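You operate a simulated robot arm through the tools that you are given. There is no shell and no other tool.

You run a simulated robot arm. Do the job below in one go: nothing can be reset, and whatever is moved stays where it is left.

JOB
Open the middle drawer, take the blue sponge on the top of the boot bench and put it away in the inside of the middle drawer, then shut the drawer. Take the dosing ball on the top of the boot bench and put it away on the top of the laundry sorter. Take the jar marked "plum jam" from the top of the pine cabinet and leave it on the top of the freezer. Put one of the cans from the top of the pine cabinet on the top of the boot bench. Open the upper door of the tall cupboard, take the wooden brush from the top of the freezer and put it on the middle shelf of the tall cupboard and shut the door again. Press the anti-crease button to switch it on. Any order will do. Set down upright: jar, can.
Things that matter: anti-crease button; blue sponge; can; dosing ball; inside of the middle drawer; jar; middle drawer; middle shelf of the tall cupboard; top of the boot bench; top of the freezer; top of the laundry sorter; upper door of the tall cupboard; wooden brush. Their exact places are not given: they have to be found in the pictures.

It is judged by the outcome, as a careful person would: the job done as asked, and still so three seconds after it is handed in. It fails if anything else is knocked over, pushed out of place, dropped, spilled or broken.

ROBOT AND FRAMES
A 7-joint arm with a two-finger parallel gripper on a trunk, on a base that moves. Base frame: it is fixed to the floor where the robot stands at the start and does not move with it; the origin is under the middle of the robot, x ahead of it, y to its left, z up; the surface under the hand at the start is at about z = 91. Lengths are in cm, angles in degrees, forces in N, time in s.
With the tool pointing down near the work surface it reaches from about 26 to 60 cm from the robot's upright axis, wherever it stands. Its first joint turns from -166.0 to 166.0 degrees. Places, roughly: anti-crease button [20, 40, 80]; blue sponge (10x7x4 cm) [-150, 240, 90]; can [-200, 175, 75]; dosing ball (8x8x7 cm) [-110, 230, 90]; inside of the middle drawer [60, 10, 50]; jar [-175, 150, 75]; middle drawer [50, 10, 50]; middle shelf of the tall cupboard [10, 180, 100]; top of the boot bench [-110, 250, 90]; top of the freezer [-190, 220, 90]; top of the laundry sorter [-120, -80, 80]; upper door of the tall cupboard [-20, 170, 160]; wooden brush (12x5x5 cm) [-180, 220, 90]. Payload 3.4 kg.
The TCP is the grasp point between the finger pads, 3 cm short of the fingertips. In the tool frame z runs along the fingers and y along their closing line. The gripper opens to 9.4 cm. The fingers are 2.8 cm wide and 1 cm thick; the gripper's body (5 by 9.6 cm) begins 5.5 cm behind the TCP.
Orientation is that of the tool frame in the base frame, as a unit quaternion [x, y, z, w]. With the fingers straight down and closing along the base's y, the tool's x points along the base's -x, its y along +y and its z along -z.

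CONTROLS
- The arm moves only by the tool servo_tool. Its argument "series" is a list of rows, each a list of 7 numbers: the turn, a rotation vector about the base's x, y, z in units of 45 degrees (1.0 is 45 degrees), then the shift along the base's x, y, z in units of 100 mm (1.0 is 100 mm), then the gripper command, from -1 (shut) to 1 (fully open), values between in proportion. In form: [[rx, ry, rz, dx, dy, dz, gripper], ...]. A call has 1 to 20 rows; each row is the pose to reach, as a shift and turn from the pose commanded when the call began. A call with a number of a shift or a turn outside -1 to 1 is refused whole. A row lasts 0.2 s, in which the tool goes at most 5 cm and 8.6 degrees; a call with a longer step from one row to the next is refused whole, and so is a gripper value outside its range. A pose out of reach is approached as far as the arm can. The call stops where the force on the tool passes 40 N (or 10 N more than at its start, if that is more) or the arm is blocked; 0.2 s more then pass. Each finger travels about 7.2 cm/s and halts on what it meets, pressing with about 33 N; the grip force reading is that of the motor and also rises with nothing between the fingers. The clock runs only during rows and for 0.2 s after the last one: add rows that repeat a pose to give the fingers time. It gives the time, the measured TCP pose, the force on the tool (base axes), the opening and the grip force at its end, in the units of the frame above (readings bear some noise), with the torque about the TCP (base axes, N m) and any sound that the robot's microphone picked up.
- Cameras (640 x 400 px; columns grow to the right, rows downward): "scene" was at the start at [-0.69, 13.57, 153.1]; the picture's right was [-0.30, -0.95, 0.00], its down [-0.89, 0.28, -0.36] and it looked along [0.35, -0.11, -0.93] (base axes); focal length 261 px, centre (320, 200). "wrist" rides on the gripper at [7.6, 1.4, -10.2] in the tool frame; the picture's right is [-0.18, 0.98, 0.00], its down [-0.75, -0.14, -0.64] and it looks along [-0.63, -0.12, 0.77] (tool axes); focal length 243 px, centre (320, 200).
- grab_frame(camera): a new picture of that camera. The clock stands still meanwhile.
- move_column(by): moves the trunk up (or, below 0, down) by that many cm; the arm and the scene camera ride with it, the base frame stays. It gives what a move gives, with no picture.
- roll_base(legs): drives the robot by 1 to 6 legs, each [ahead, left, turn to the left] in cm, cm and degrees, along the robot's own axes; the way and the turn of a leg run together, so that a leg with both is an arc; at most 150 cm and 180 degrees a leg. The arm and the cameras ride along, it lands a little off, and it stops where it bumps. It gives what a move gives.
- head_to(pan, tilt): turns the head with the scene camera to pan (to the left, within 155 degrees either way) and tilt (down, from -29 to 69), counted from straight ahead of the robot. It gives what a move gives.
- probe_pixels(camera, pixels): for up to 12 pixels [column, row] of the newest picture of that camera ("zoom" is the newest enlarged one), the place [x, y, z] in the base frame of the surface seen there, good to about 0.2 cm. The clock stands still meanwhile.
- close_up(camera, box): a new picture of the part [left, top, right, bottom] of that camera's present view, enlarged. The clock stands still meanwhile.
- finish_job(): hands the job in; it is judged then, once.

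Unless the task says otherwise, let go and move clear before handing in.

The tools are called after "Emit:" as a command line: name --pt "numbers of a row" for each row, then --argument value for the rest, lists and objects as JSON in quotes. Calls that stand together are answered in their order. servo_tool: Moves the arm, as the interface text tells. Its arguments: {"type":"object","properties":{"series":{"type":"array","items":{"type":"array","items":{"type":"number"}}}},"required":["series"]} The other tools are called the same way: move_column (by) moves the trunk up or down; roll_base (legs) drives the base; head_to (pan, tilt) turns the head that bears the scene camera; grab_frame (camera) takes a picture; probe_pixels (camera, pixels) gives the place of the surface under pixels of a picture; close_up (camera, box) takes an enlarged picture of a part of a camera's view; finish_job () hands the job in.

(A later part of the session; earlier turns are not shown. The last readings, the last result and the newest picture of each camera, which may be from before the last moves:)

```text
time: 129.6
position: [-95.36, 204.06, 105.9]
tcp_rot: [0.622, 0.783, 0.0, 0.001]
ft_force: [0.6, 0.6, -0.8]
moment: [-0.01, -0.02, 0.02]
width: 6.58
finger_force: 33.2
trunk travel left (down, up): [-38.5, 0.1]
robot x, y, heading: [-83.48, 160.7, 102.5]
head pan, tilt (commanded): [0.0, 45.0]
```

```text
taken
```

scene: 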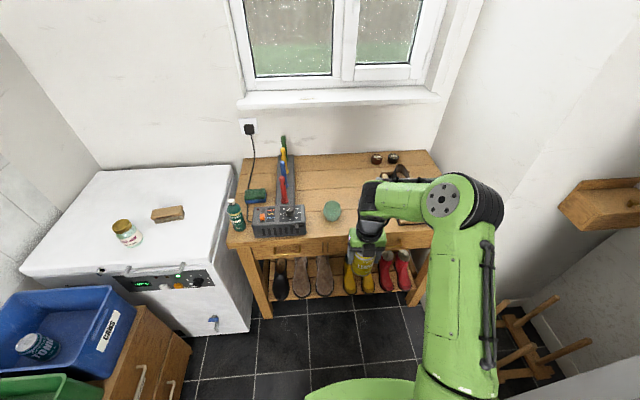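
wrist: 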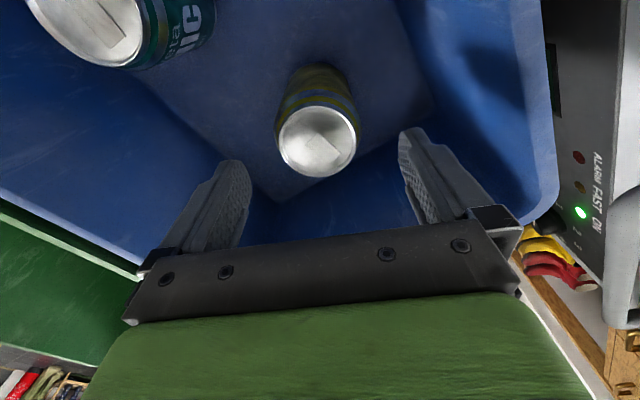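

Emit:
probe_pixels --camera "scene" --pixels '[[331, 210], [345, 185], [350, 220], [310, 180], [400, 195], [430, 215], [230, 240], [340, 230], [430, 150], [365, 195], [395, 172], [350, 165]]'

Emit:
close_up --camera "scene" --box '[220, 130, 444, 270]'

```text
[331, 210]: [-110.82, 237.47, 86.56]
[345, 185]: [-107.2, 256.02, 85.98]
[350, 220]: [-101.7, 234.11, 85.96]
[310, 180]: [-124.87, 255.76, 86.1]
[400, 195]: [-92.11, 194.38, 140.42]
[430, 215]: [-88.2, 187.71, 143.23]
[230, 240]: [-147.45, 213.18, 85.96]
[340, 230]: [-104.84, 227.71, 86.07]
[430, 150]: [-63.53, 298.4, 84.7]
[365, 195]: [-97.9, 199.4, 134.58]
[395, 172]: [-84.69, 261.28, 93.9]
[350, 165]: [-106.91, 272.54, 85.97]
```

```text
2.86 times, centred on (332, 200) of scene
```

zoom: 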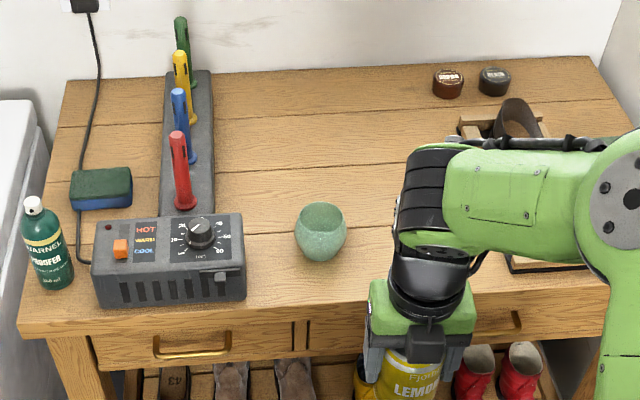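

The bench top is at z 86.0; a free spot behind and right of the dosing ball is about (-101.8,240.5). I'll drive 32 cm ahead so the can comes over it.

Emit:
roll_base --legs '[[32, -1.6, 0]]'

Emit:
grab_frame --camera "wrist"

Emit:
grab_frame --camera "scene"

```text
time: 131.7
position: [-100.47, 235.2, 105.97]
tcp_rot: [0.622, 0.783, 0.001, 0.001]
ft_force: [-0.6, -1.1, -0.5]
moment: [0.02, 0.03, 0.01]
width: 6.62
finger_force: 33.0
trunk travel left (down, up): [-38.5, 0.1]
robot x, y, heading: [-88.76, 191.81, 102.2]
head pan, tilt (commanded): [0.0, 45.0]
```

```text
taken
```

wrist: 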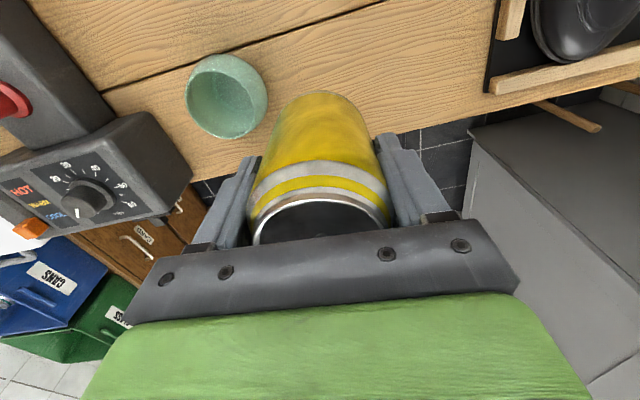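

```text
taken
```

scene: 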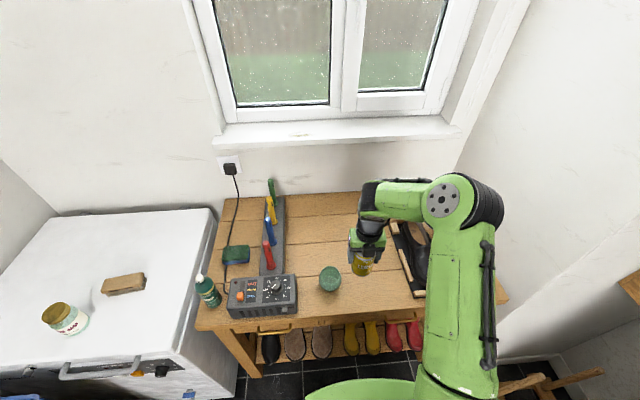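

Emit:
probe_pixels --camera "wrist" --pixels '[[228, 95], [205, 95], [250, 95], [490, 88], [500, 40], [400, 80], [440, 60], [490, 100], [360, 60]]'

Emit:
probe_pixels --camera "scene" --pixels '[[405, 270], [392, 225], [418, 295], [330, 278], [340, 240], [350, 290], [296, 300]]'

```text
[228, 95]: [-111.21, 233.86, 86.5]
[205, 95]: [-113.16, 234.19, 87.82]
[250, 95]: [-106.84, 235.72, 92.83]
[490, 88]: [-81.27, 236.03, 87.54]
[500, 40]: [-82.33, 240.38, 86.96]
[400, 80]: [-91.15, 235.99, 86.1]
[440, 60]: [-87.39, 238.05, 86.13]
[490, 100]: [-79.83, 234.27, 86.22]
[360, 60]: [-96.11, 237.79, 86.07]
```

```text
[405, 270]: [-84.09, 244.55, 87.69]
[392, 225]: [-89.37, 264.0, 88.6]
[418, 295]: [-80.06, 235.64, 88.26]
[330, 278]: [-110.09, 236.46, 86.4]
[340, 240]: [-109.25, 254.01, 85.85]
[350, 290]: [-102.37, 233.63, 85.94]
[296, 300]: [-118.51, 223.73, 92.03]
```

The tray's edge is at about (-82,240) and the ball at (-110.5,234), so (-98,239) leaves over 13 cm on each side. I'll move over and lower.

Emit:
servo_tool --pt "0 0 0 0.12 0.19 0 -1" --pt "0 0 0 0.25 0.38 0 -1" --pt "0 0 0 0.25 0.38 -0.25 -1" --pt "0 0 0 0.25 0.38 -0.5 -1" --pt "0 0 0 0.25 0.38 -0.75 -1" --pt "0 0 0 0.25 0.38 -1 -1" --pt "0 0 0 0.25 0.38 -1 -1"

Emit:
grab_frame --camera "scene"

```text
time: 133.3
position: [-97.91, 238.92, 95.89]
tcp_rot: [0.622, 0.783, 0.002, 0.001]
ft_force: [-0.2, 0.2, -0.1]
moment: [0.04, -0.01, -0.02]
width: 6.6
finger_force: 33.0
trunk travel left (down, up): [-38.5, 0.1]
robot x, y, heading: [-88.33, 192.08, 102.3]
head pan, tilt (commanded): [0.0, 45.0]
```

```text
taken
```

scene: 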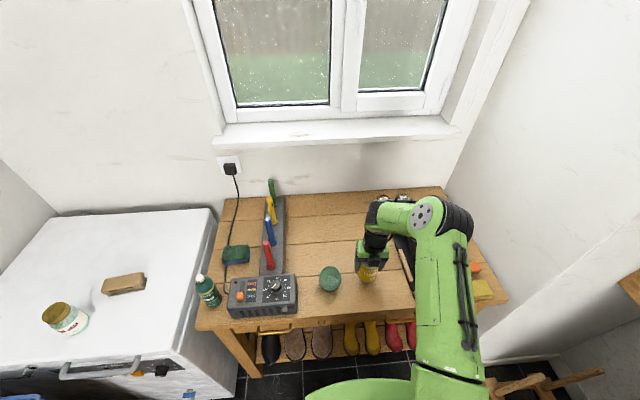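

The can is 2.4 cm above the bench. I'll lower it slowly and watch for the contact force.

Emit:
servo_tool --pt "0 0 0 0 0 -0.12 -1" --pt "0 0 0 0 0 -0.18 -1" --pt "0 0 0 0 0 -0.215 -1" --pt "0 0 0 0 0 -0.235 -1" --pt "0 0 0 0 0 -0.245 -1"

```text
time: 134.5
position: [-97.89, 239.01, 93.45]
tcp_rot: [0.623, 0.782, 0.001, 0.001]
ft_force: [0.5, 0.4, 0.1]
moment: [0.03, -0.01, -0.01]
width: 6.59
finger_force: 32.9
trunk travel left (down, up): [-38.5, 0.1]
robot x, y, heading: [-88.66, 192.25, 102.8]
head pan, tilt (commanded): [0.0, 45.0]
```

Emit:
servo_tool --pt "0 0 0 0 0 -0.01 -1" --pt "0 0 0 0 0 -0.02 -1" --pt "0 0 0 0 0 -0.03 -1"

```text
time: 135.3
position: [-97.91, 238.93, 93.16]
tcp_rot: [0.622, 0.783, 0.002, -0.001]
ft_force: [2.7, -1.0, 20.1]
moment: [-0.17, -0.01, 0.03]
width: 6.59
finger_force: 32.4
trunk travel left (down, up): [-38.5, 0.1]
robot x, y, heading: [-88.4, 191.92, 102.0]
head pan, tilt (commanded): [0.0, 45.0]
```

Contact at 20 N, so the can rests on the bench. I'll ease up slightly, open, and rise.

Emit:
servo_tool --pt "0 0 0 0 0 0.015 -1" --pt "0 0 0 0 0 0.015 0.5" --pt "0 0 0 0 0 0.015 0.9" --pt "0 0 0 0 0 0.015 1" --pt "0 0 0 0 0 0.2 1" --pt "0 0 0 0 0 0.5 1" --pt "0 0 0 0 0 0.8 1" --pt "0 0 0 0 0 1 1" --pt "0 0 0 0 0 1 1"

Emit:
grab_frame --camera "wrist"

Emit:
grab_frame --camera "scene"

```text
time: 137.3
position: [-97.78, 239.22, 102.95]
tcp_rot: [0.623, 0.782, 0.0, 0.0]
ft_force: [0.0, -1.6, -0.2]
moment: [0.0, -0.04, 0.02]
width: 9.4
finger_force: 0.1
trunk travel left (down, up): [-38.5, 0.1]
robot x, y, heading: [-88.97, 191.98, 102.3]
head pan, tilt (commanded): [0.0, 45.0]
```

```text
taken
```

wrist: 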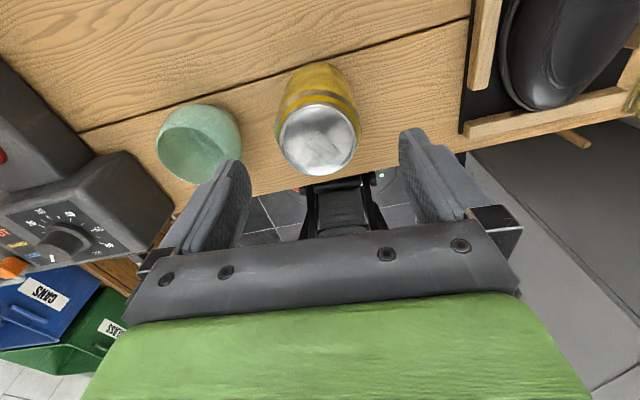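

```text
taken
```

scene: 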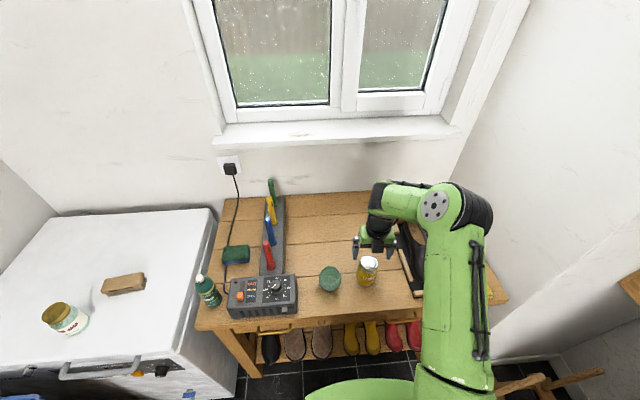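

The can is standing upright on the bench and the ball is untouched. Next I'll move over the dosing ball and look at it from above.

Emit:
servo_tool --pt "0 0 0 -0.3 -0.13 0.02 1" --pt "0 0 0 -0.6 -0.26 0.02 1" --pt "0 0 0 -0.9 -0.39 0.02 1" --pt "0 0 0 -1 -0.54 0.02 1" --pt "0 0 0 -1 -0.54 0.02 1"

Emit:
grab_frame --camera "wrist"

Emit:
close_up --camera "scene" --box '[260, 220, 420, 320]'

```text
time: 138.5
position: [-107.87, 233.65, 103.13]
tcp_rot: [0.623, 0.782, 0.001, 0.001]
ft_force: [0.5, 0.2, -1.0]
moment: [0.01, -0.03, -0.04]
width: 9.39
finger_force: 0.1
trunk travel left (down, up): [-38.5, 0.1]
robot x, y, heading: [-88.57, 191.92, 102.3]
head pan, tilt (commanded): [0.0, 45.0]
```

```text
taken
```

wrist: 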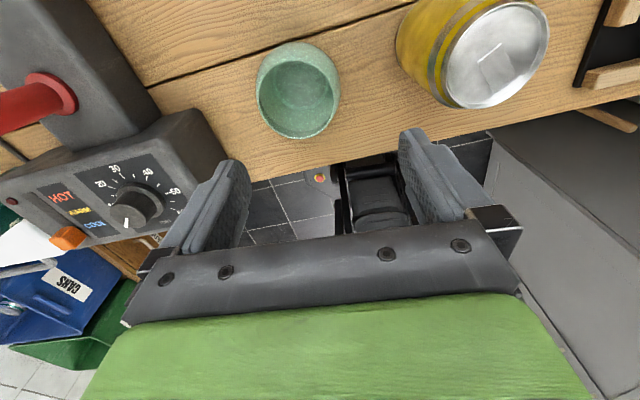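

```text
4.00 times, centred on (340, 270) of scene
```

zoom: 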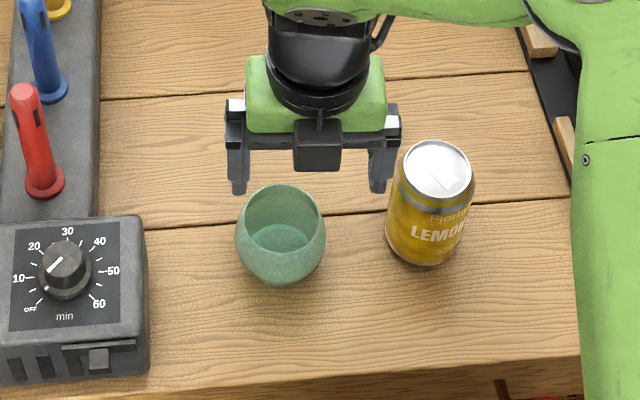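

The ball's rim in the wrist view spans (257–340, 43–138). I'll probe rim points to get its centre.

Emit:
probe_pixels --camera "wrist" --pixels '[[259, 90], [337, 85], [300, 46], [297, 134], [300, 90], [270, 62], [328, 62], [325, 118], [268, 118]]'

Emit:
probe_pixels --camera "zoom" --pixels '[[240, 240], [323, 240], [280, 280], [280, 190], [280, 270], [350, 300], [148, 300], [145, 230]]'

```text
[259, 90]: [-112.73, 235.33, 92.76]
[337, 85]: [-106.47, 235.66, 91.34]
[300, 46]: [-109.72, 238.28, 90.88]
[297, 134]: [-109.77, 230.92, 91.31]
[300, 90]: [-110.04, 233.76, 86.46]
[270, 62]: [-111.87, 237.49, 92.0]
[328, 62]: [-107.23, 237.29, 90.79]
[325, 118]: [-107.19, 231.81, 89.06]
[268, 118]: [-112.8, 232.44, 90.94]
```

```text
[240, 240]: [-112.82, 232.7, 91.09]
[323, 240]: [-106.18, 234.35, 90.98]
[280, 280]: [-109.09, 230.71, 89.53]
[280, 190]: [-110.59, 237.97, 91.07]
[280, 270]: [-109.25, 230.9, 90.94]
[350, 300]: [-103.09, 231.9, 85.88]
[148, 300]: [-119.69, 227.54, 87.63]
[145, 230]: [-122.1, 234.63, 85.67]
```

The ball's centre is about (-109.65,234.3). I'll align over it and descend in two steps.

Emit:
servo_tool --pt "0 0 0 -0.178 0.065 0 1" --pt "0 0 0 -0.178 0.065 -0.25 1" --pt "0 0 0 -0.178 0.065 -0.5 1" --pt "0 0 0 -0.178 0.065 -0.75 1" --pt "0 0 0 -0.178 0.065 -0.8 1"

Emit:
grab_frame --camera "wrist"

```text
time: 139.7
position: [-109.62, 234.43, 95.27]
tcp_rot: [0.622, 0.783, 0.001, 0.0]
ft_force: [-0.1, 0.0, -0.1]
moment: [-0.01, 0.03, 0.02]
width: 9.4
finger_force: 0.1
trunk travel left (down, up): [-38.5, 0.1]
robot x, y, heading: [-88.73, 191.74, 102.2]
head pan, tilt (commanded): [0.0, 45.0]
```

```text
taken
```

wrist: 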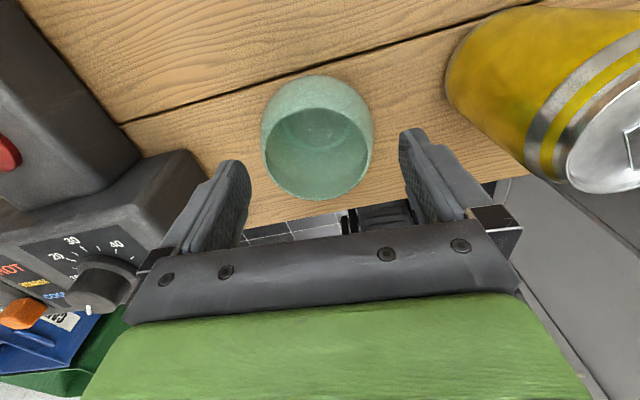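

The ball is centred between the fingers to within 0.2 cm. I'll descend to its widest part.

Emit:
servo_tool --pt "0 0 0 -0.015 0 -0.15 1" --pt "0 0 0 -0.015 0 -0.3 1" --pt "0 0 0 -0.015 0 -0.45 1" --pt "0 0 0 -0.015 0 -0.55 1" --pt "0 0 0 -0.015 0 -0.55 1"

Emit:
grab_frame --camera "wrist"

```text
time: 140.9
position: [-109.93, 234.41, 90.03]
tcp_rot: [0.622, 0.783, 0.001, 0.001]
ft_force: [-0.2, 0.6, 0.3]
moment: [-0.01, -0.03, -0.02]
width: 9.38
finger_force: 0.0
trunk travel left (down, up): [-38.5, 0.1]
robot x, y, heading: [-88.53, 191.64, 102.3]
head pan, tilt (commanded): [0.0, 45.0]
```

```text
taken
```

wrist: 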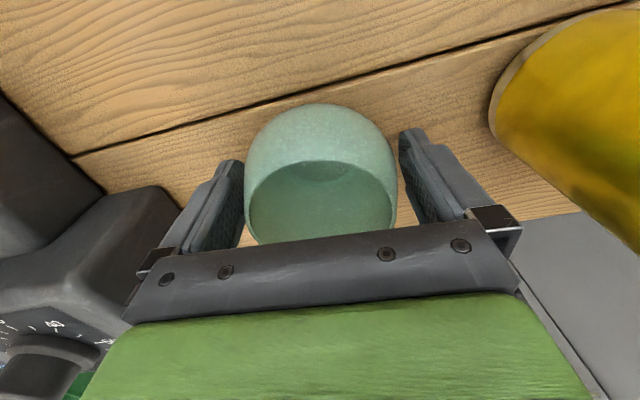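

The ball sits between the fingers with small gaps on both sides. I'll close on it.

Emit:
servo_tool --pt "0 0 0 0 0 0 0.8" --pt "0 0 0 0 0 0 0.6" --pt "0 0 0 0 0 0 0.3" --pt "0 0 0 0 0 0 -1" --pt "0 0 0 0 0 0 -1" --pt "0 0 0 0 0 0 -1"

```text
time: 142.3
position: [-109.94, 234.44, 89.9]
tcp_rot: [0.622, 0.783, 0.002, -0.001]
ft_force: [-1.6, 1.8, 8.6]
moment: [0.0, 0.18, -0.09]
width: 7.69
finger_force: 33.2
trunk travel left (down, up): [-38.5, 0.1]
robot x, y, heading: [-88.66, 191.85, 102.3]
head pan, tilt (commanded): [0.0, 45.0]
```

The ball is gripped at 7.69 cm. I'll lift it and check.

Emit:
servo_tool --pt "0 0 0 0 0 0.1 -1" --pt "0 0 0 0 0 0.3 -1" --pt "0 0 0 0 0 0.5 -1" --pt "0 0 0 0 0 0.75 -1" --pt "0 0 0 0 0 1 -1" --pt "0 0 0 0 0 1 -1"

Emit:
grab_frame --camera "wrist"

```text
time: 143.7
position: [-109.78, 234.2, 99.62]
tcp_rot: [0.623, 0.782, 0.001, 0.0]
ft_force: [-0.6, 0.7, -0.8]
moment: [-0.03, 0.03, 0.0]
width: 7.62
finger_force: 32.7
trunk travel left (down, up): [-38.5, 0.1]
robot x, y, heading: [-88.47, 191.74, 102.5]
head pan, tilt (commanded): [0.0, 45.0]
```

```text
taken
```

wrist: 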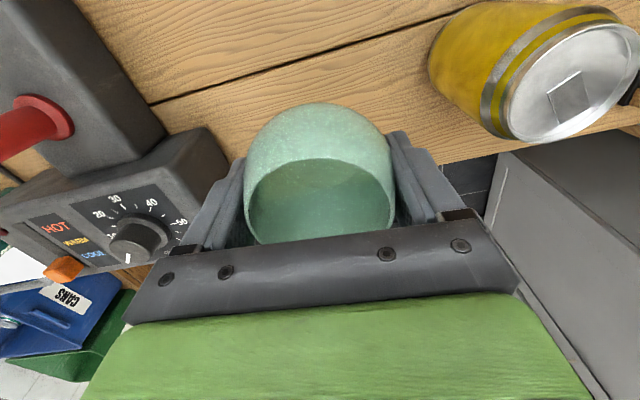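

The ball is securely held and the can undisturbed. I'll back away from the bench and turn to face the laundry sorter.

Emit:
roll_base --legs '[[-110, 0, 0], [0, 0, 140]]'

Emit:
head_to --pan 0 --tilt 35

Emit:
grab_frame --camera "scene"

```text
time: 155.1
position: [-80.09, 37.53, 99.57]
tcp_rot: [-0.488, 0.873, 0.002, -0.001]
ft_force: [-0.4, 0.2, 0.0]
moment: [-0.02, 0.01, 0.04]
width: 7.55
finger_force: 32.9
trunk travel left (down, up): [-38.5, 0.1]
robot x, y, heading: [-65.18, 82.7, -122.2]
head pan, tilt (commanded): [0.0, 45.0]
```

```text
time: 155.8
position: [-80.12, 37.5, 99.48]
tcp_rot: [-0.489, 0.872, 0.001, -0.001]
ft_force: [0.0, -0.4, 0.3]
moment: [0.0, -0.05, -0.01]
width: 7.55
finger_force: 33.0
trunk travel left (down, up): [-38.5, 0.1]
robot x, y, heading: [-65.84, 83.05, -122.3]
head pan, tilt (commanded): [0.0, 35.0]
```

```text
taken
```

scene: 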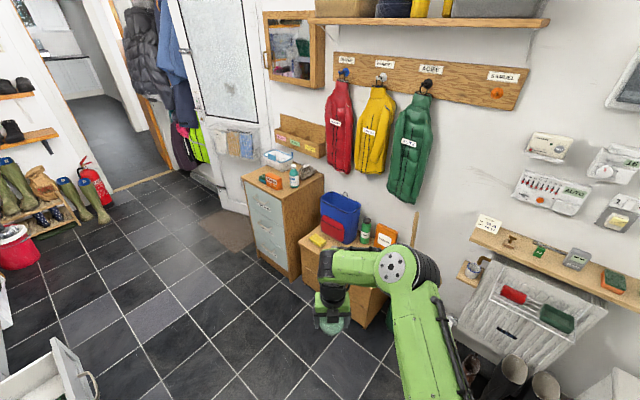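

The grip width has crept from 7.69 to 7.55 cm, so I'll check the ball in the hand and zoom in on the sorter's top.

Emit:
grab_frame --camera "wrist"

Emit:
close_up --camera "scene" --box '[220, 130, 348, 210]'

Emit:
probe_pixels --camera "zoom" --pixels '[[430, 270], [370, 215], [240, 255], [170, 205], [120, 235], [330, 280], [510, 220], [400, 330], [310, 230], [470, 240], [280, 140], [350, 140]]'

```text
taken
```

wrist: 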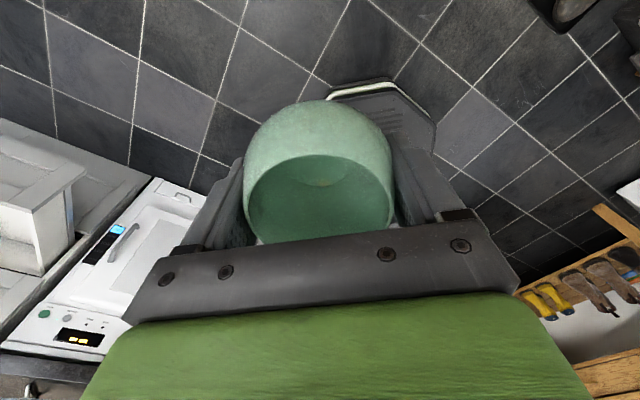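

```text
5.00 times, centred on (284, 170) of scene
```

zoom: 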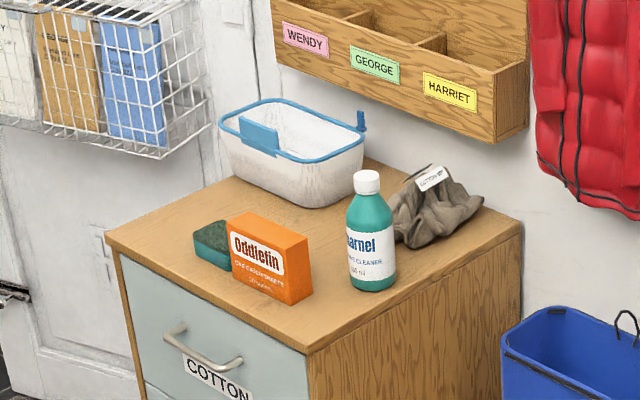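

```text
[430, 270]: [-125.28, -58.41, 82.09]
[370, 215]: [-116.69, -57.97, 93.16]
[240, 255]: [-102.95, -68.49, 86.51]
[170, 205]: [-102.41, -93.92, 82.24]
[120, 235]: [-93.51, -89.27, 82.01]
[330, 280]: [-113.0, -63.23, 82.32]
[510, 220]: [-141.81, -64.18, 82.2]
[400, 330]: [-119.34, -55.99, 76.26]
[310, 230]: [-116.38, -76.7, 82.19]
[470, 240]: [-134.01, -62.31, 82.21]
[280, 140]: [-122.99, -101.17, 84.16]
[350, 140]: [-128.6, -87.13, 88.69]
```

The ball hasn't moved in the hand. The sorter's top is at z 82.2 but crowded with a tub, box, bottle and gloves, so I'll drive nearer to map the free space from above.

Emit:
roll_base --legs '[[67, 42, 0]]'

Emit:
head_to --pan 5 --tilt 48

Emit:
grab_frame --camera "scene"

```text
time: 160.0
position: [-82.27, -41.83, 99.44]
tcp_rot: [-0.481, 0.877, 0.001, -0.002]
ft_force: [-0.1, 0.0, -0.5]
moment: [0.03, -0.03, 0.01]
width: 7.51
finger_force: 33.0
trunk travel left (down, up): [-38.5, 0.1]
robot x, y, heading: [-66.75, 3.12, -123.3]
head pan, tilt (commanded): [0.0, 35.0]
```

```text
time: 160.8
position: [-82.18, -41.77, 99.52]
tcp_rot: [-0.48, 0.877, 0.001, 0.0]
ft_force: [-0.2, 0.2, 0.2]
moment: [-0.01, 0.0, -0.02]
width: 7.53
finger_force: 33.5
trunk travel left (down, up): [-38.5, 0.1]
robot x, y, heading: [-66.54, 3.28, -123.3]
head pan, tilt (commanded): [5.0, 48.0]
```

```text
taken
```

scene: 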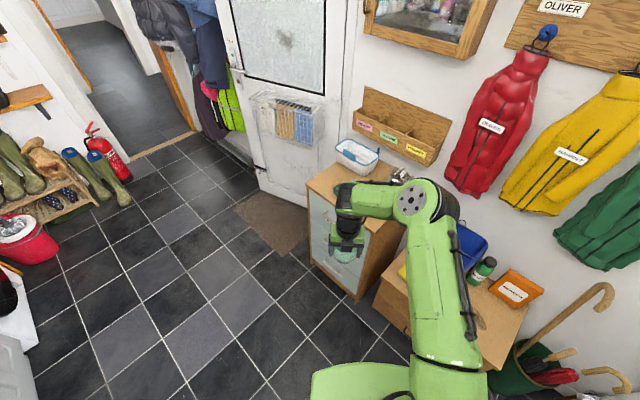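

The arm hides the sorter's top from here. I'll move 50 cm further along the room so the head can look at it from the side of the arm.

Emit:
roll_base --legs '[[42, 27.5, 0]]'

Emit:
head_to --pan -35 --tilt 55

Emit:
grab_frame --camera "scene"

```text
time: 163.8
position: [-82.93, -92.12, 99.58]
tcp_rot: [-0.48, 0.877, 0.002, -0.001]
ft_force: [-0.1, 0.1, 0.3]
moment: [0.02, -0.01, 0.0]
width: 7.51
finger_force: 32.8
trunk travel left (down, up): [-38.5, 0.1]
robot x, y, heading: [-67.41, -47.6, -123.2]
head pan, tilt (commanded): [5.0, 48.0]
```

```text
time: 164.8
position: [-82.97, -92.15, 99.6]
tcp_rot: [-0.48, 0.877, 0.001, -0.001]
ft_force: [0.5, 0.0, -1.6]
moment: [-0.02, -0.03, 0.01]
width: 7.48
finger_force: 33.5
trunk travel left (down, up): [-38.5, 0.1]
robot x, y, heading: [-67.28, -46.9, -123.2]
head pan, tilt (commanded): [-35.0, 55.0]
```

```text
taken
```

scene: 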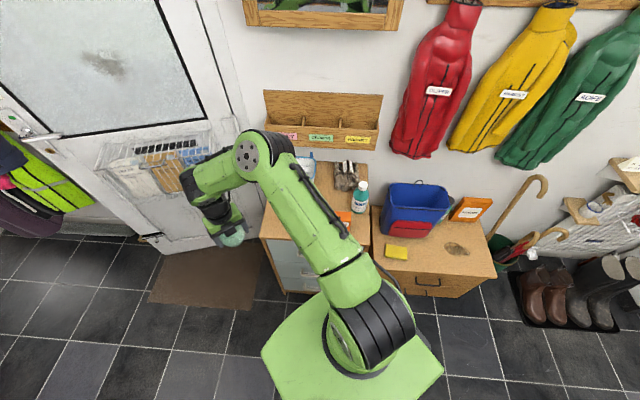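

The arm still hides the top. I'll turn the base left 60° so the arm points away, and pan the head back to the sorter.

Emit:
roll_base --legs '[[0, 0, 60]]'

Emit:
head_to --pan -89 --tilt 52

Emit:
grab_frame --camera "scene"

```text
time: 167.9
position: [-35.48, -82.34, 99.57]
tcp_rot: [0.86, -0.511, -0.001, 0.001]
ft_force: [-0.7, -0.7, -0.8]
moment: [-0.01, 0.0, 0.0]
width: 7.51
finger_force: 32.8
trunk travel left (down, up): [-38.5, 0.1]
robot x, y, heading: [-67.49, -47.12, -62.0]
head pan, tilt (commanded): [-35.0, 55.0]
```

```text
time: 169.2
position: [-35.5, -82.36, 99.59]
tcp_rot: [0.86, -0.511, -0.001, 0.001]
ft_force: [0.8, -0.2, 0.0]
moment: [-0.02, 0.03, -0.02]
width: 7.51
finger_force: 33.1
trunk travel left (down, up): [-38.5, 0.1]
robot x, y, heading: [-67.2, -47.29, -62.0]
head pan, tilt (commanded): [-89.0, 52.0]
```

```text
taken
```

scene: 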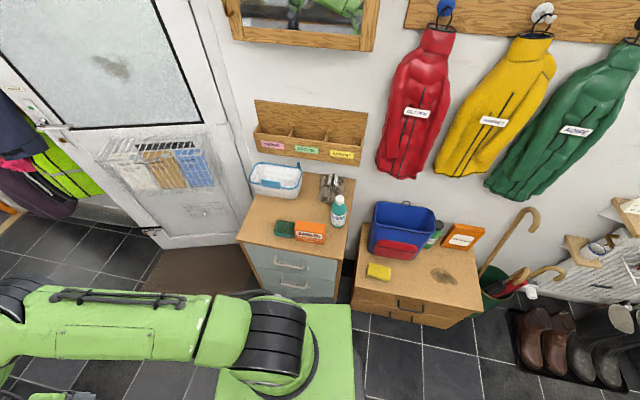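

Emit:
close_up --camera "scene" --box '[225, 155, 369, 265]'

Emit:
probe_pixels --camera "scene" --pixels '[[240, 240], [338, 258], [353, 178], [250, 190], [290, 215], [322, 205], [270, 220], [310, 232], [338, 212], [283, 229], [300, 180], [330, 188]]'

```text
3.64 times, centred on (297, 210) of scene
```

zoom: 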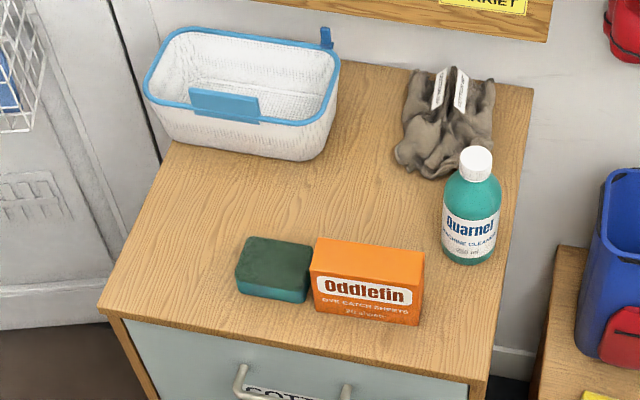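

```text
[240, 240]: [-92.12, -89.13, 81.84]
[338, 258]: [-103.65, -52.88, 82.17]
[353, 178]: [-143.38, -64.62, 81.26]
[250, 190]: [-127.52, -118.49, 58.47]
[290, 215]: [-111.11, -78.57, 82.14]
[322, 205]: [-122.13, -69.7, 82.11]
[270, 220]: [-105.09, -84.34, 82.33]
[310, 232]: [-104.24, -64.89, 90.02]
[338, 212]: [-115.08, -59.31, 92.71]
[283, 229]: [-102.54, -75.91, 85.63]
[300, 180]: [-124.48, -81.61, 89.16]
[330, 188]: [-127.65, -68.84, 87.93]
```

The free area on the sorter is in the middle, around zoom (300,200), bounded by tub, gloves, bottle and box. I'll measure its borders.

Emit:
probe_pixels --camera "zoom" --pixels '[[300, 200], [200, 200], [180, 260], [380, 200], [300, 165], [170, 145], [260, 240], [310, 240], [420, 250], [400, 160], [445, 255], [380, 100]]'

Emit:
probe_pixels --camera "zoom" --pixels '[[240, 270], [100, 300], [125, 315], [330, 320], [240, 292], [310, 300], [475, 260], [440, 200], [330, 110], [320, 155], [225, 150], [415, 175]]'

```text
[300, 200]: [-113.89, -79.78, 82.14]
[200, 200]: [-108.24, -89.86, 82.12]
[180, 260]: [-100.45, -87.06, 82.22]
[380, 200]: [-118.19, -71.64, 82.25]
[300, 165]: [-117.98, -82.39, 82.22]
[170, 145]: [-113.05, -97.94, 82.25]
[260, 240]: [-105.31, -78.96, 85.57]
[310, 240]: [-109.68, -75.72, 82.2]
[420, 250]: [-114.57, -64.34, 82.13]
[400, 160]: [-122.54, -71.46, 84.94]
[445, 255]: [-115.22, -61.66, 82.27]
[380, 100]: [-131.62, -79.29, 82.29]
```

```text
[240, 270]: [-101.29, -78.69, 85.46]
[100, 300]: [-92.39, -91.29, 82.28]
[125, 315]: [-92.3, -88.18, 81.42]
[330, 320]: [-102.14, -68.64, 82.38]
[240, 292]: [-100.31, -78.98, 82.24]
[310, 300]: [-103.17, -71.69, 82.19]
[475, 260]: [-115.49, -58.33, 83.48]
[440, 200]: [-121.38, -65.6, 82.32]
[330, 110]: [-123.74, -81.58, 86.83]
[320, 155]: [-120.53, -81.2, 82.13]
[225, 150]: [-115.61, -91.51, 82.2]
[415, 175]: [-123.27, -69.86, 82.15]
```

The cleanest spot is the front-left area around (-103.5,-88), about 6 cm from the sponge and 7 cm from the edge. I'll check where the door's wire basket is relative to that spot.

Emit:
probe_pixels --camera "scene" --pixels '[[215, 150], [210, 180], [170, 165], [110, 160], [130, 185], [200, 215], [245, 60], [310, 120], [330, 155], [250, 140]]'

```text
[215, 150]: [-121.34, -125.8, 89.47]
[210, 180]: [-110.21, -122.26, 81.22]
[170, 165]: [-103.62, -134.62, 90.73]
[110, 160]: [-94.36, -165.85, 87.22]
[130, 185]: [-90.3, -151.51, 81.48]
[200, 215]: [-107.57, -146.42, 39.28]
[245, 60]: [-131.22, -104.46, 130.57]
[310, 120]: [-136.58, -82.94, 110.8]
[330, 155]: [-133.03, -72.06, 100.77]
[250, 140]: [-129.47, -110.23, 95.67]
```

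The basket is 30 cm away from the spot, so there's room. I'll turn the hand 90° so the fingers will close along the sorter's depth, then drive and turn to face it.

Emit:
servo_tool --pt "0 0 0.17 0 0 0 -1" --pt "0 0 0.34 0 0 0 -1" --pt "0 0 0.51 0 0 0 -1" --pt "0 0 0.68 0 0 0 -1" --pt "0 0 0.85 0 0 0 -1" --pt "0 0 1 0 0 0 -1"

Emit:
servo_tool --pt "0 0 0.17 0 0 0 -1" --pt "0 0 0.34 0 0 0 -1" --pt "0 0 0.51 0 0 0 -1" --pt "0 0 0.68 0 0 0 -1" --pt "0 0 0.85 0 0 0 -1" --pt "0 0 1 0 0 0 -1" --pt "0 0 1 0 0 0 -1"

Emit:
roll_base --legs '[[16.3, -4, 0], [0, 0, -101]]'

Emit:
grab_frame --camera "wrist"

Emit:
head_to --pan 15 --tilt 58

Emit:
grab_frame --camera "scene"

```text
time: 170.6
position: [-35.49, -82.4, 99.58]
tcp_rot: [0.99, -0.141, 0.0, 0.002]
ft_force: [0.6, 0.1, -0.9]
moment: [0.01, -0.03, 0.01]
width: 7.47
finger_force: 33.4
trunk travel left (down, up): [-38.5, 0.1]
robot x, y, heading: [-67.48, -47.35, -62.3]
head pan, tilt (commanded): [-89.0, 52.0]
```

```text
time: 172.2
position: [-35.45, -82.31, 99.57]
tcp_rot: [0.969, 0.248, 0.001, 0.002]
ft_force: [-0.2, 0.5, -0.9]
moment: [0.0, 0.0, -0.01]
width: 7.46
finger_force: 32.7
trunk travel left (down, up): [-38.5, 0.1]
robot x, y, heading: [-67.34, -47.02, -62.1]
head pan, tilt (commanded): [-89.0, 52.0]
```

```text
time: 177.9
position: [-104.19, -87.41, 99.53]
tcp_rot: [0.802, -0.597, -0.001, 0.002]
ft_force: [0.0, 0.2, -1.0]
moment: [0.02, -0.02, -0.03]
width: 7.45
finger_force: 32.8
trunk travel left (down, up): [-38.5, 0.1]
robot x, y, heading: [-63.27, -63.45, -164.0]
head pan, tilt (commanded): [-89.0, 52.0]
```

```text
taken
```

wrist: 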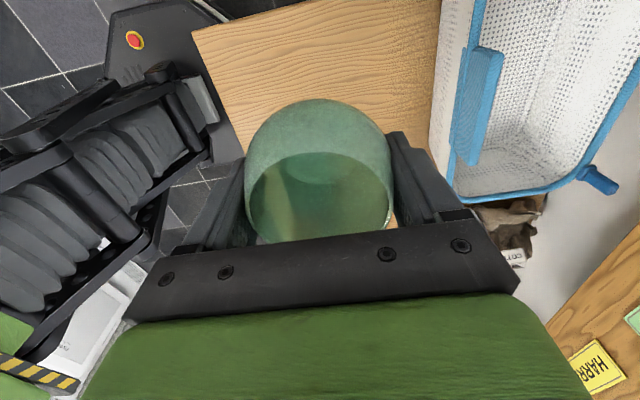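

```text
time: 179.7
position: [-104.33, -87.38, 99.45]
tcp_rot: [0.802, -0.597, 0.0, 0.001]
ft_force: [0.5, -0.4, -0.5]
moment: [-0.03, 0.03, -0.01]
width: 7.47
finger_force: 32.7
trunk travel left (down, up): [-38.5, 0.1]
robot x, y, heading: [-63.24, -63.7, -164.3]
head pan, tilt (commanded): [15.0, 58.0]
```

```text
taken
```

scene: 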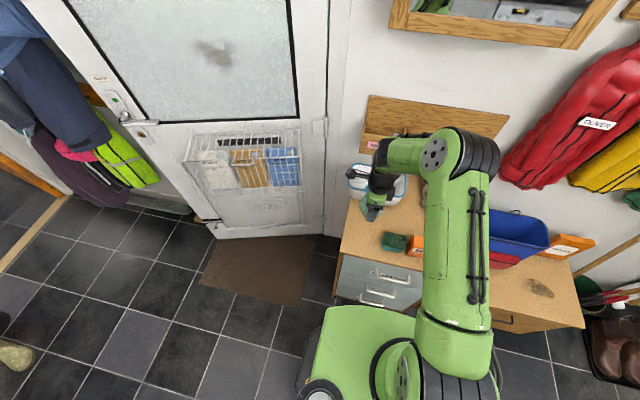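

The ball hangs over the front-left area with fingers along the depth. I'll shift 0.9 cm away from the sponge and lower.

Emit:
servo_tool --pt "0 0 0 0.027 -0.086 -0.2 -1" --pt "0 0 0 0.027 -0.086 -0.45 -1" --pt "0 0 0 0.027 -0.086 -0.7 -1" --pt "0 0 0 0.027 -0.086 -0.95 -1" --pt "0 0 0 0.027 -0.086 -0.95 -1"

Emit:
grab_frame --camera "wrist"

Emit:
close_up --camera "scene" --box '[330, 160, 458, 240]'

```text
time: 180.9
position: [-104.1, -88.44, 89.92]
tcp_rot: [0.801, -0.598, -0.001, 0.001]
ft_force: [-0.6, -0.3, 0.2]
moment: [-0.01, -0.03, -0.03]
width: 7.44
finger_force: 33.6
trunk travel left (down, up): [-38.5, 0.1]
robot x, y, heading: [-63.52, -63.66, -164.1]
head pan, tilt (commanded): [15.0, 58.0]
```

```text
taken
```

wrist: 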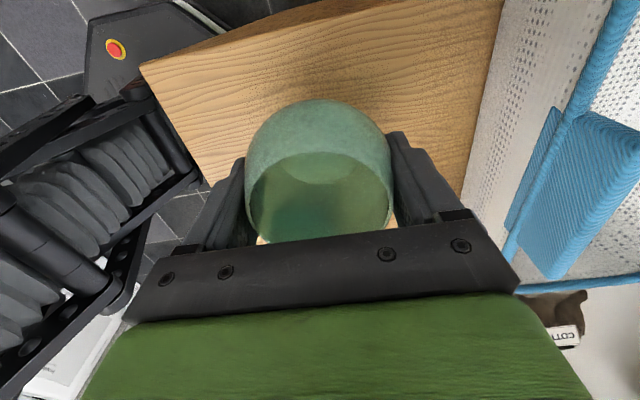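

```text
5.00 times, centred on (394, 200) of scene
```

zoom: 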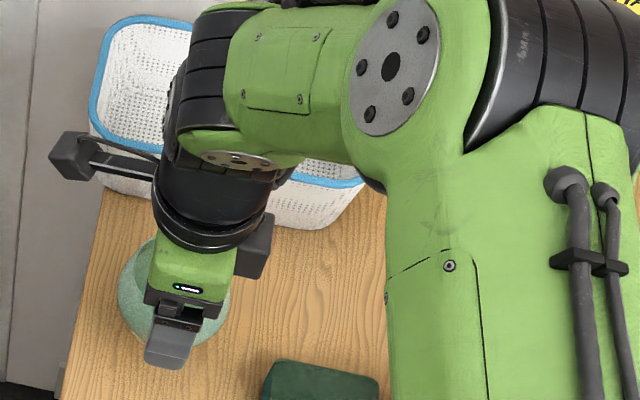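

The ball is clear of sponge and tub. I'll lower the last centimetres gently.

Emit:
servo_tool --pt "0 0 0 0 0 -0.12 -1" --pt "0 0 0 0 0 -0.22 -1" --pt "0 0 0 0 0 -0.3 -1" --pt "0 0 0 0 0 -0.34 -1" --pt "0 0 0 0 0 -0.36 -1"

```text
time: 182.1
position: [-103.92, -88.28, 86.58]
tcp_rot: [0.802, -0.598, 0.0, 0.002]
ft_force: [-0.2, -0.3, 5.6]
moment: [-0.06, -0.16, 0.0]
width: 7.47
finger_force: 32.6
trunk travel left (down, up): [-38.5, 0.1]
robot x, y, heading: [-63.45, -63.51, -164.0]
head pan, tilt (commanded): [15.0, 58.0]
```

Contact at 5.6 N. I'll open slowly and check that the ball stays before rising.

Emit:
servo_tool --pt "0 0 0 0 0 0 0.65" --pt "0 0 0 0 0 0 0.8" --pt "0 0 0 0 0 0 1" --pt "0 0 0 0 0 0 1" --pt "0 0 0 0 0 0 1"

Emit:
grab_frame --camera "wrist"

```text
time: 183.3
position: [-103.85, -88.3, 86.49]
tcp_rot: [0.802, -0.598, -0.002, 0.001]
ft_force: [0.7, 0.0, 0.2]
moment: [0.03, 0.01, 0.0]
width: 9.42
finger_force: 0.0
trunk travel left (down, up): [-38.5, 0.1]
robot x, y, heading: [-63.22, -63.65, -164.1]
head pan, tilt (commanded): [15.0, 58.0]
```

```text
taken
```

wrist: 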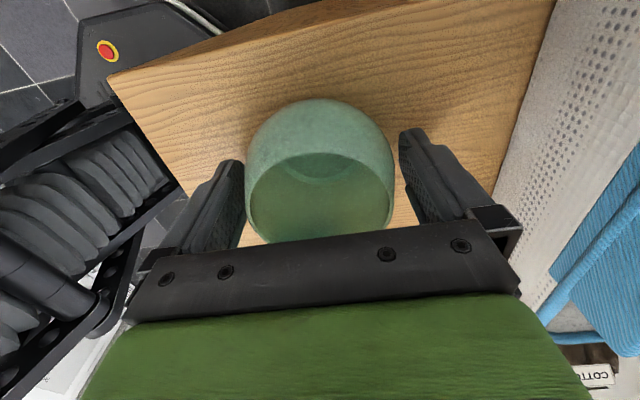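

The ball stands free between the fingers. I'll rise straight up.

Emit:
servo_tool --pt "0 0 0 0 0 0.1 1" --pt "0 0 0 0 0 0.3 1" --pt "0 0 0 0 0 0.55 1" --pt "0 0 0 0 0 0.8 1" --pt "0 0 0 0 0 1 1" --pt "0 0 0 0 0 1 1"

Emit:
servo_tool --pt "0 0 0 0 0 0.25 1" --pt "0 0 0 0 0 0.5 1" --pt "0 0 0 0 0 0.75 1" --pt "0 0 0 0 0 0.75 1"

Emit:
grab_frame --camera "wrist"

```text
time: 184.7
position: [-104.07, -88.26, 96.38]
tcp_rot: [0.802, -0.597, 0.0, 0.001]
ft_force: [0.2, 0.1, 0.2]
moment: [-0.02, 0.04, 0.0]
width: 9.37
finger_force: 0.1
trunk travel left (down, up): [-38.5, 0.1]
robot x, y, heading: [-63.2, -63.5, -164.4]
head pan, tilt (commanded): [15.0, 58.0]
```

```text
time: 185.7
position: [-104.08, -88.37, 103.92]
tcp_rot: [0.802, -0.597, 0.0, 0.001]
ft_force: [-0.1, 0.5, -0.3]
moment: [0.01, 0.01, -0.02]
width: 9.39
finger_force: 0.1
trunk travel left (down, up): [-38.5, 0.1]
robot x, y, heading: [-63.5, -63.8, -164.2]
head pan, tilt (commanded): [15.0, 58.0]
```

```text
taken
```

wrist: 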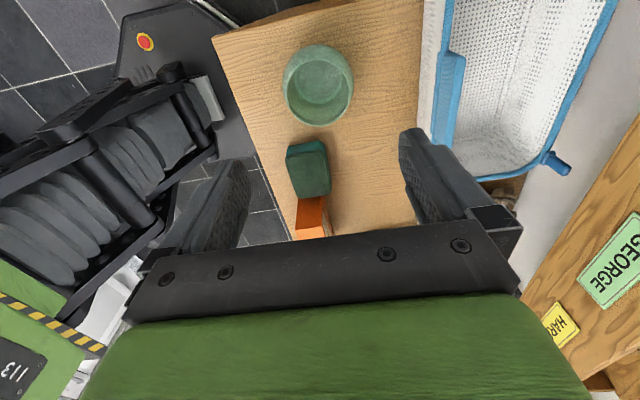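

The ball rests upright on the sorter with everything else untouched. Next is the sponge, so I'll back away and drive to the bench again.

Emit:
roll_base --legs '[[-25, 0, 0], [0, 0, -89], [125, 7, 0], [80, 4, 0]]'

Emit:
head_to --pan 5 --tilt 40

Emit:
grab_frame --camera "scene"

```text
time: 201.0
position: [-135.76, 173.96, 103.92]
tcp_rot: [-0.155, 0.988, 0.001, 0.0]
ft_force: [-0.4, 0.1, -0.1]
moment: [-0.04, 0.01, 0.0]
width: 9.38
finger_force: 0.1
trunk travel left (down, up): [-38.5, 0.1]
robot x, y, heading: [-110.16, 133.89, 107.1]
head pan, tilt (commanded): [15.0, 58.0]
```

```text
time: 201.8
position: [-135.76, 173.94, 103.9]
tcp_rot: [-0.155, 0.988, 0.002, 0.0]
ft_force: [-0.2, 0.8, 0.2]
moment: [0.01, 0.02, 0.03]
width: 9.4
finger_force: 0.1
trunk travel left (down, up): [-38.5, 0.1]
robot x, y, heading: [-109.91, 133.54, 107.4]
head pan, tilt (commanded): [5.0, 40.0]
```

```text
taken
```

scene: 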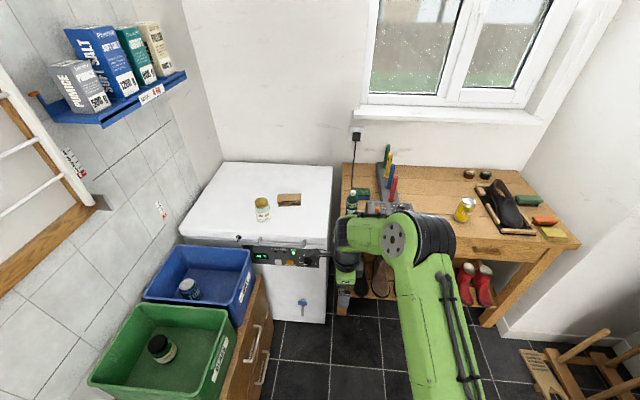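

I'm near the bench again; the sponge is at about (362,193), behind the bottle. I'll zoom in and measure it.

Emit:
close_up --camera "scene" --box '[335, 150, 431, 210]'

Emit:
probe_pixels --camera "zoom" --pixels '[[110, 260], [150, 250], [200, 250], [240, 265], [170, 265], [200, 275], [110, 330], [110, 240], [60, 260], [300, 300], [290, 250], [130, 210]]'

```text
6.67 times, centred on (383, 180) of scene
```

zoom: 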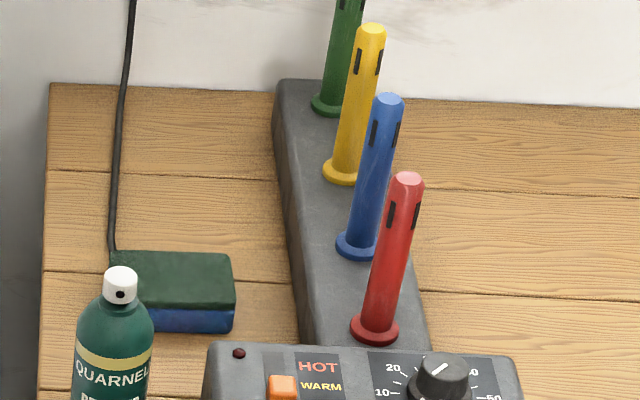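

```text
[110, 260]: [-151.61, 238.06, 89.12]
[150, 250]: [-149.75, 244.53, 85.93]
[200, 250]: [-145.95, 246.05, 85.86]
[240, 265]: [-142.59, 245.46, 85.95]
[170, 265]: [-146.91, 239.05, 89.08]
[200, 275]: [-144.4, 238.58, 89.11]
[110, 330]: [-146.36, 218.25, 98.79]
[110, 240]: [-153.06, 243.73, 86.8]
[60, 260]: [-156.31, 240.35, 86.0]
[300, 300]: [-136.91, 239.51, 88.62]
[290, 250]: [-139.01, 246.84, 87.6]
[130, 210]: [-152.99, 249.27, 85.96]
```

The sponge's top is at z 89.1. I'll probe its corners to get centre and direction.

Emit:
probe_pixels --camera "zoom" --pixels '[[118, 255], [226, 257], [232, 298], [150, 303], [190, 302], [190, 256], [228, 325], [160, 325], [115, 268], [140, 256]]'

```text
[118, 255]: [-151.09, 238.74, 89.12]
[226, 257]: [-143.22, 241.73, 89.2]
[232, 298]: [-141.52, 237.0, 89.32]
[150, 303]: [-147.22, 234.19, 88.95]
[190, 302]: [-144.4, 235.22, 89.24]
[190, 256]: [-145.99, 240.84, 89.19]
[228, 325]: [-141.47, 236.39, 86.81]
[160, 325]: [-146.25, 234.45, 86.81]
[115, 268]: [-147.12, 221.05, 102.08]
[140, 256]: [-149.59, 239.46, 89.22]
```

The sponge is centred at about (-146.4,237.8), its long side along the bench, and the bottle in front is 102 tall. I'll raise the hand to clear it and drive in.

Emit:
servo_tool --pt "0 0 0 0 0 0.25 1" --pt "0 0 0 0 0 0.5 1" --pt "0 0 0 0 0 0.7 1" --pt "0 0 0 0 0 0.7 1"

Emit:
roll_base --legs '[[56, -8.8, 0]]'

Emit:
grab_frame --camera "wrist"

Emit:
grab_frame --camera "scene"

```text
time: 202.8
position: [-135.72, 173.96, 110.83]
tcp_rot: [-0.155, 0.988, 0.001, 0.0]
ft_force: [-0.2, 1.3, -0.3]
moment: [0.02, 0.02, 0.04]
width: 9.39
finger_force: 0.1
trunk travel left (down, up): [-38.5, 0.1]
robot x, y, heading: [-110.34, 133.61, 107.0]
head pan, tilt (commanded): [5.0, 40.0]
```

```text
time: 206.1
position: [-144.36, 230.2, 110.8]
tcp_rot: [-0.157, 0.988, 0.0, 0.0]
ft_force: [0.4, 0.5, -0.1]
moment: [0.01, 0.0, 0.01]
width: 9.38
finger_force: 0.1
trunk travel left (down, up): [-38.5, 0.1]
robot x, y, heading: [-118.73, 189.89, 107.5]
head pan, tilt (commanded): [5.0, 40.0]
```

```text
taken
```

wrist: 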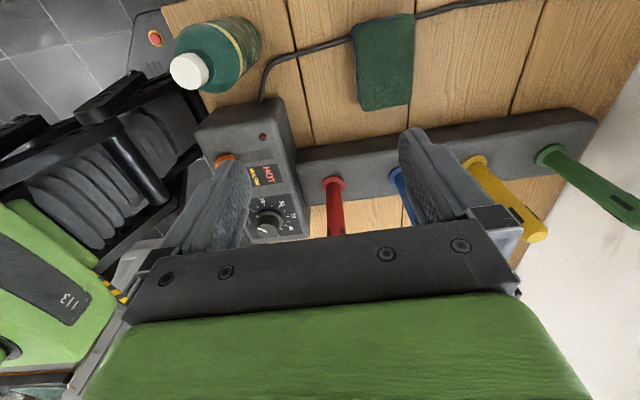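

```text
taken
```

scene: 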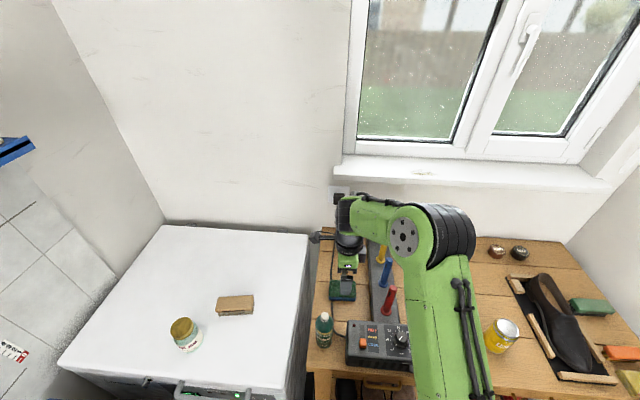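

The sponge shows at (355–415,15–110) in the wrist view, with the cable passing under its west end. I'll probe its corners from here.

Emit:
probe_pixels --camera "wrist" --pixels '[[357, 30], [411, 18], [363, 106], [411, 98], [385, 62], [353, 65], [413, 60], [385, 25], [385, 104], [345, 60], [430, 60]]'

Emit:
close_up --camera "wrist" --box '[320, 0, 480, 120]'

```text
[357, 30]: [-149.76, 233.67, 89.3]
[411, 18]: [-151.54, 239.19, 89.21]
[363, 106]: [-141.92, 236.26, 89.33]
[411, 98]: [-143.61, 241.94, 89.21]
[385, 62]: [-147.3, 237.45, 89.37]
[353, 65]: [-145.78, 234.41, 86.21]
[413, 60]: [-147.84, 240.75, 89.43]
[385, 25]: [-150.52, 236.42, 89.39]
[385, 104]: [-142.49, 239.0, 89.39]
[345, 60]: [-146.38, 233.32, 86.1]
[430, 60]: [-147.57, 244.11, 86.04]
```

```text
3.33 times, centred on (400, 60) of wrist
```

zoom: 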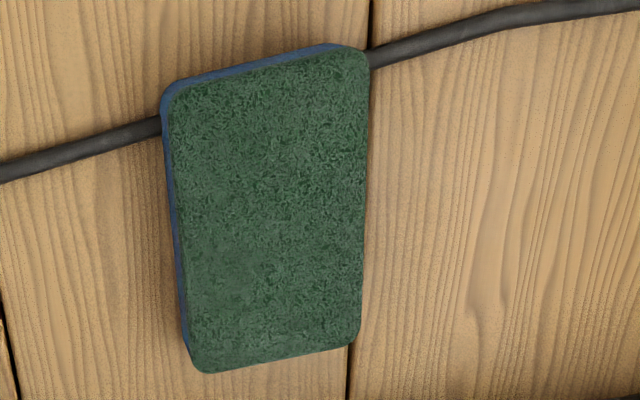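

The sponge measures about 9 x 6.5 cm, centred at (-146.6,237.9), and the fingers will close across its short side. I'll move over it.

Emit:
servo_tool --pt "0 0 0 -0.08 0.25 0 1" --pt "0 0 0 -0.15 0.5 0 1" --pt "0 0 0 -0.22 0.765 0 1" --pt "0 0 0 -0.22 0.765 0 1"

Emit:
move_column --by -13

Emit:
grab_frame --camera "wrist"

Emit:
grab_frame --camera "scene"

```text
time: 207.1
position: [-146.45, 237.73, 110.81]
tcp_rot: [-0.157, 0.988, 0.002, 0.0]
ft_force: [0.1, -0.6, -0.7]
moment: [0.02, 0.02, 0.06]
width: 9.39
finger_force: 0.1
trunk travel left (down, up): [-38.5, 0.1]
robot x, y, heading: [-118.12, 190.3, 107.4]
head pan, tilt (commanded): [5.0, 40.0]
```

```text
time: 208.6
position: [-146.5, 237.77, 97.67]
tcp_rot: [-0.157, 0.988, 0.001, -0.001]
ft_force: [-0.5, -0.4, 0.0]
moment: [-0.01, 0.0, -0.02]
width: 9.39
finger_force: 0.1
trunk travel left (down, up): [-25.5, 13.1]
robot x, y, heading: [-118.54, 189.75, 107.3]
head pan, tilt (commanded): [5.0, 40.0]
```

```text
taken
```

wrist: 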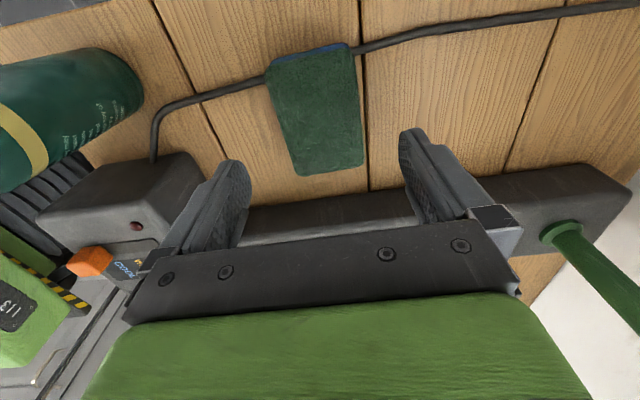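

```text
taken
```

scene: 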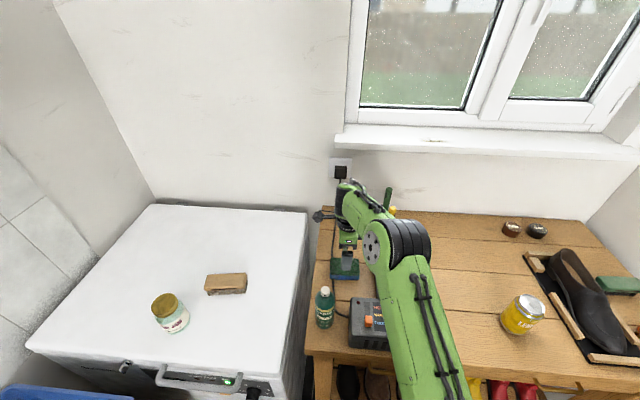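

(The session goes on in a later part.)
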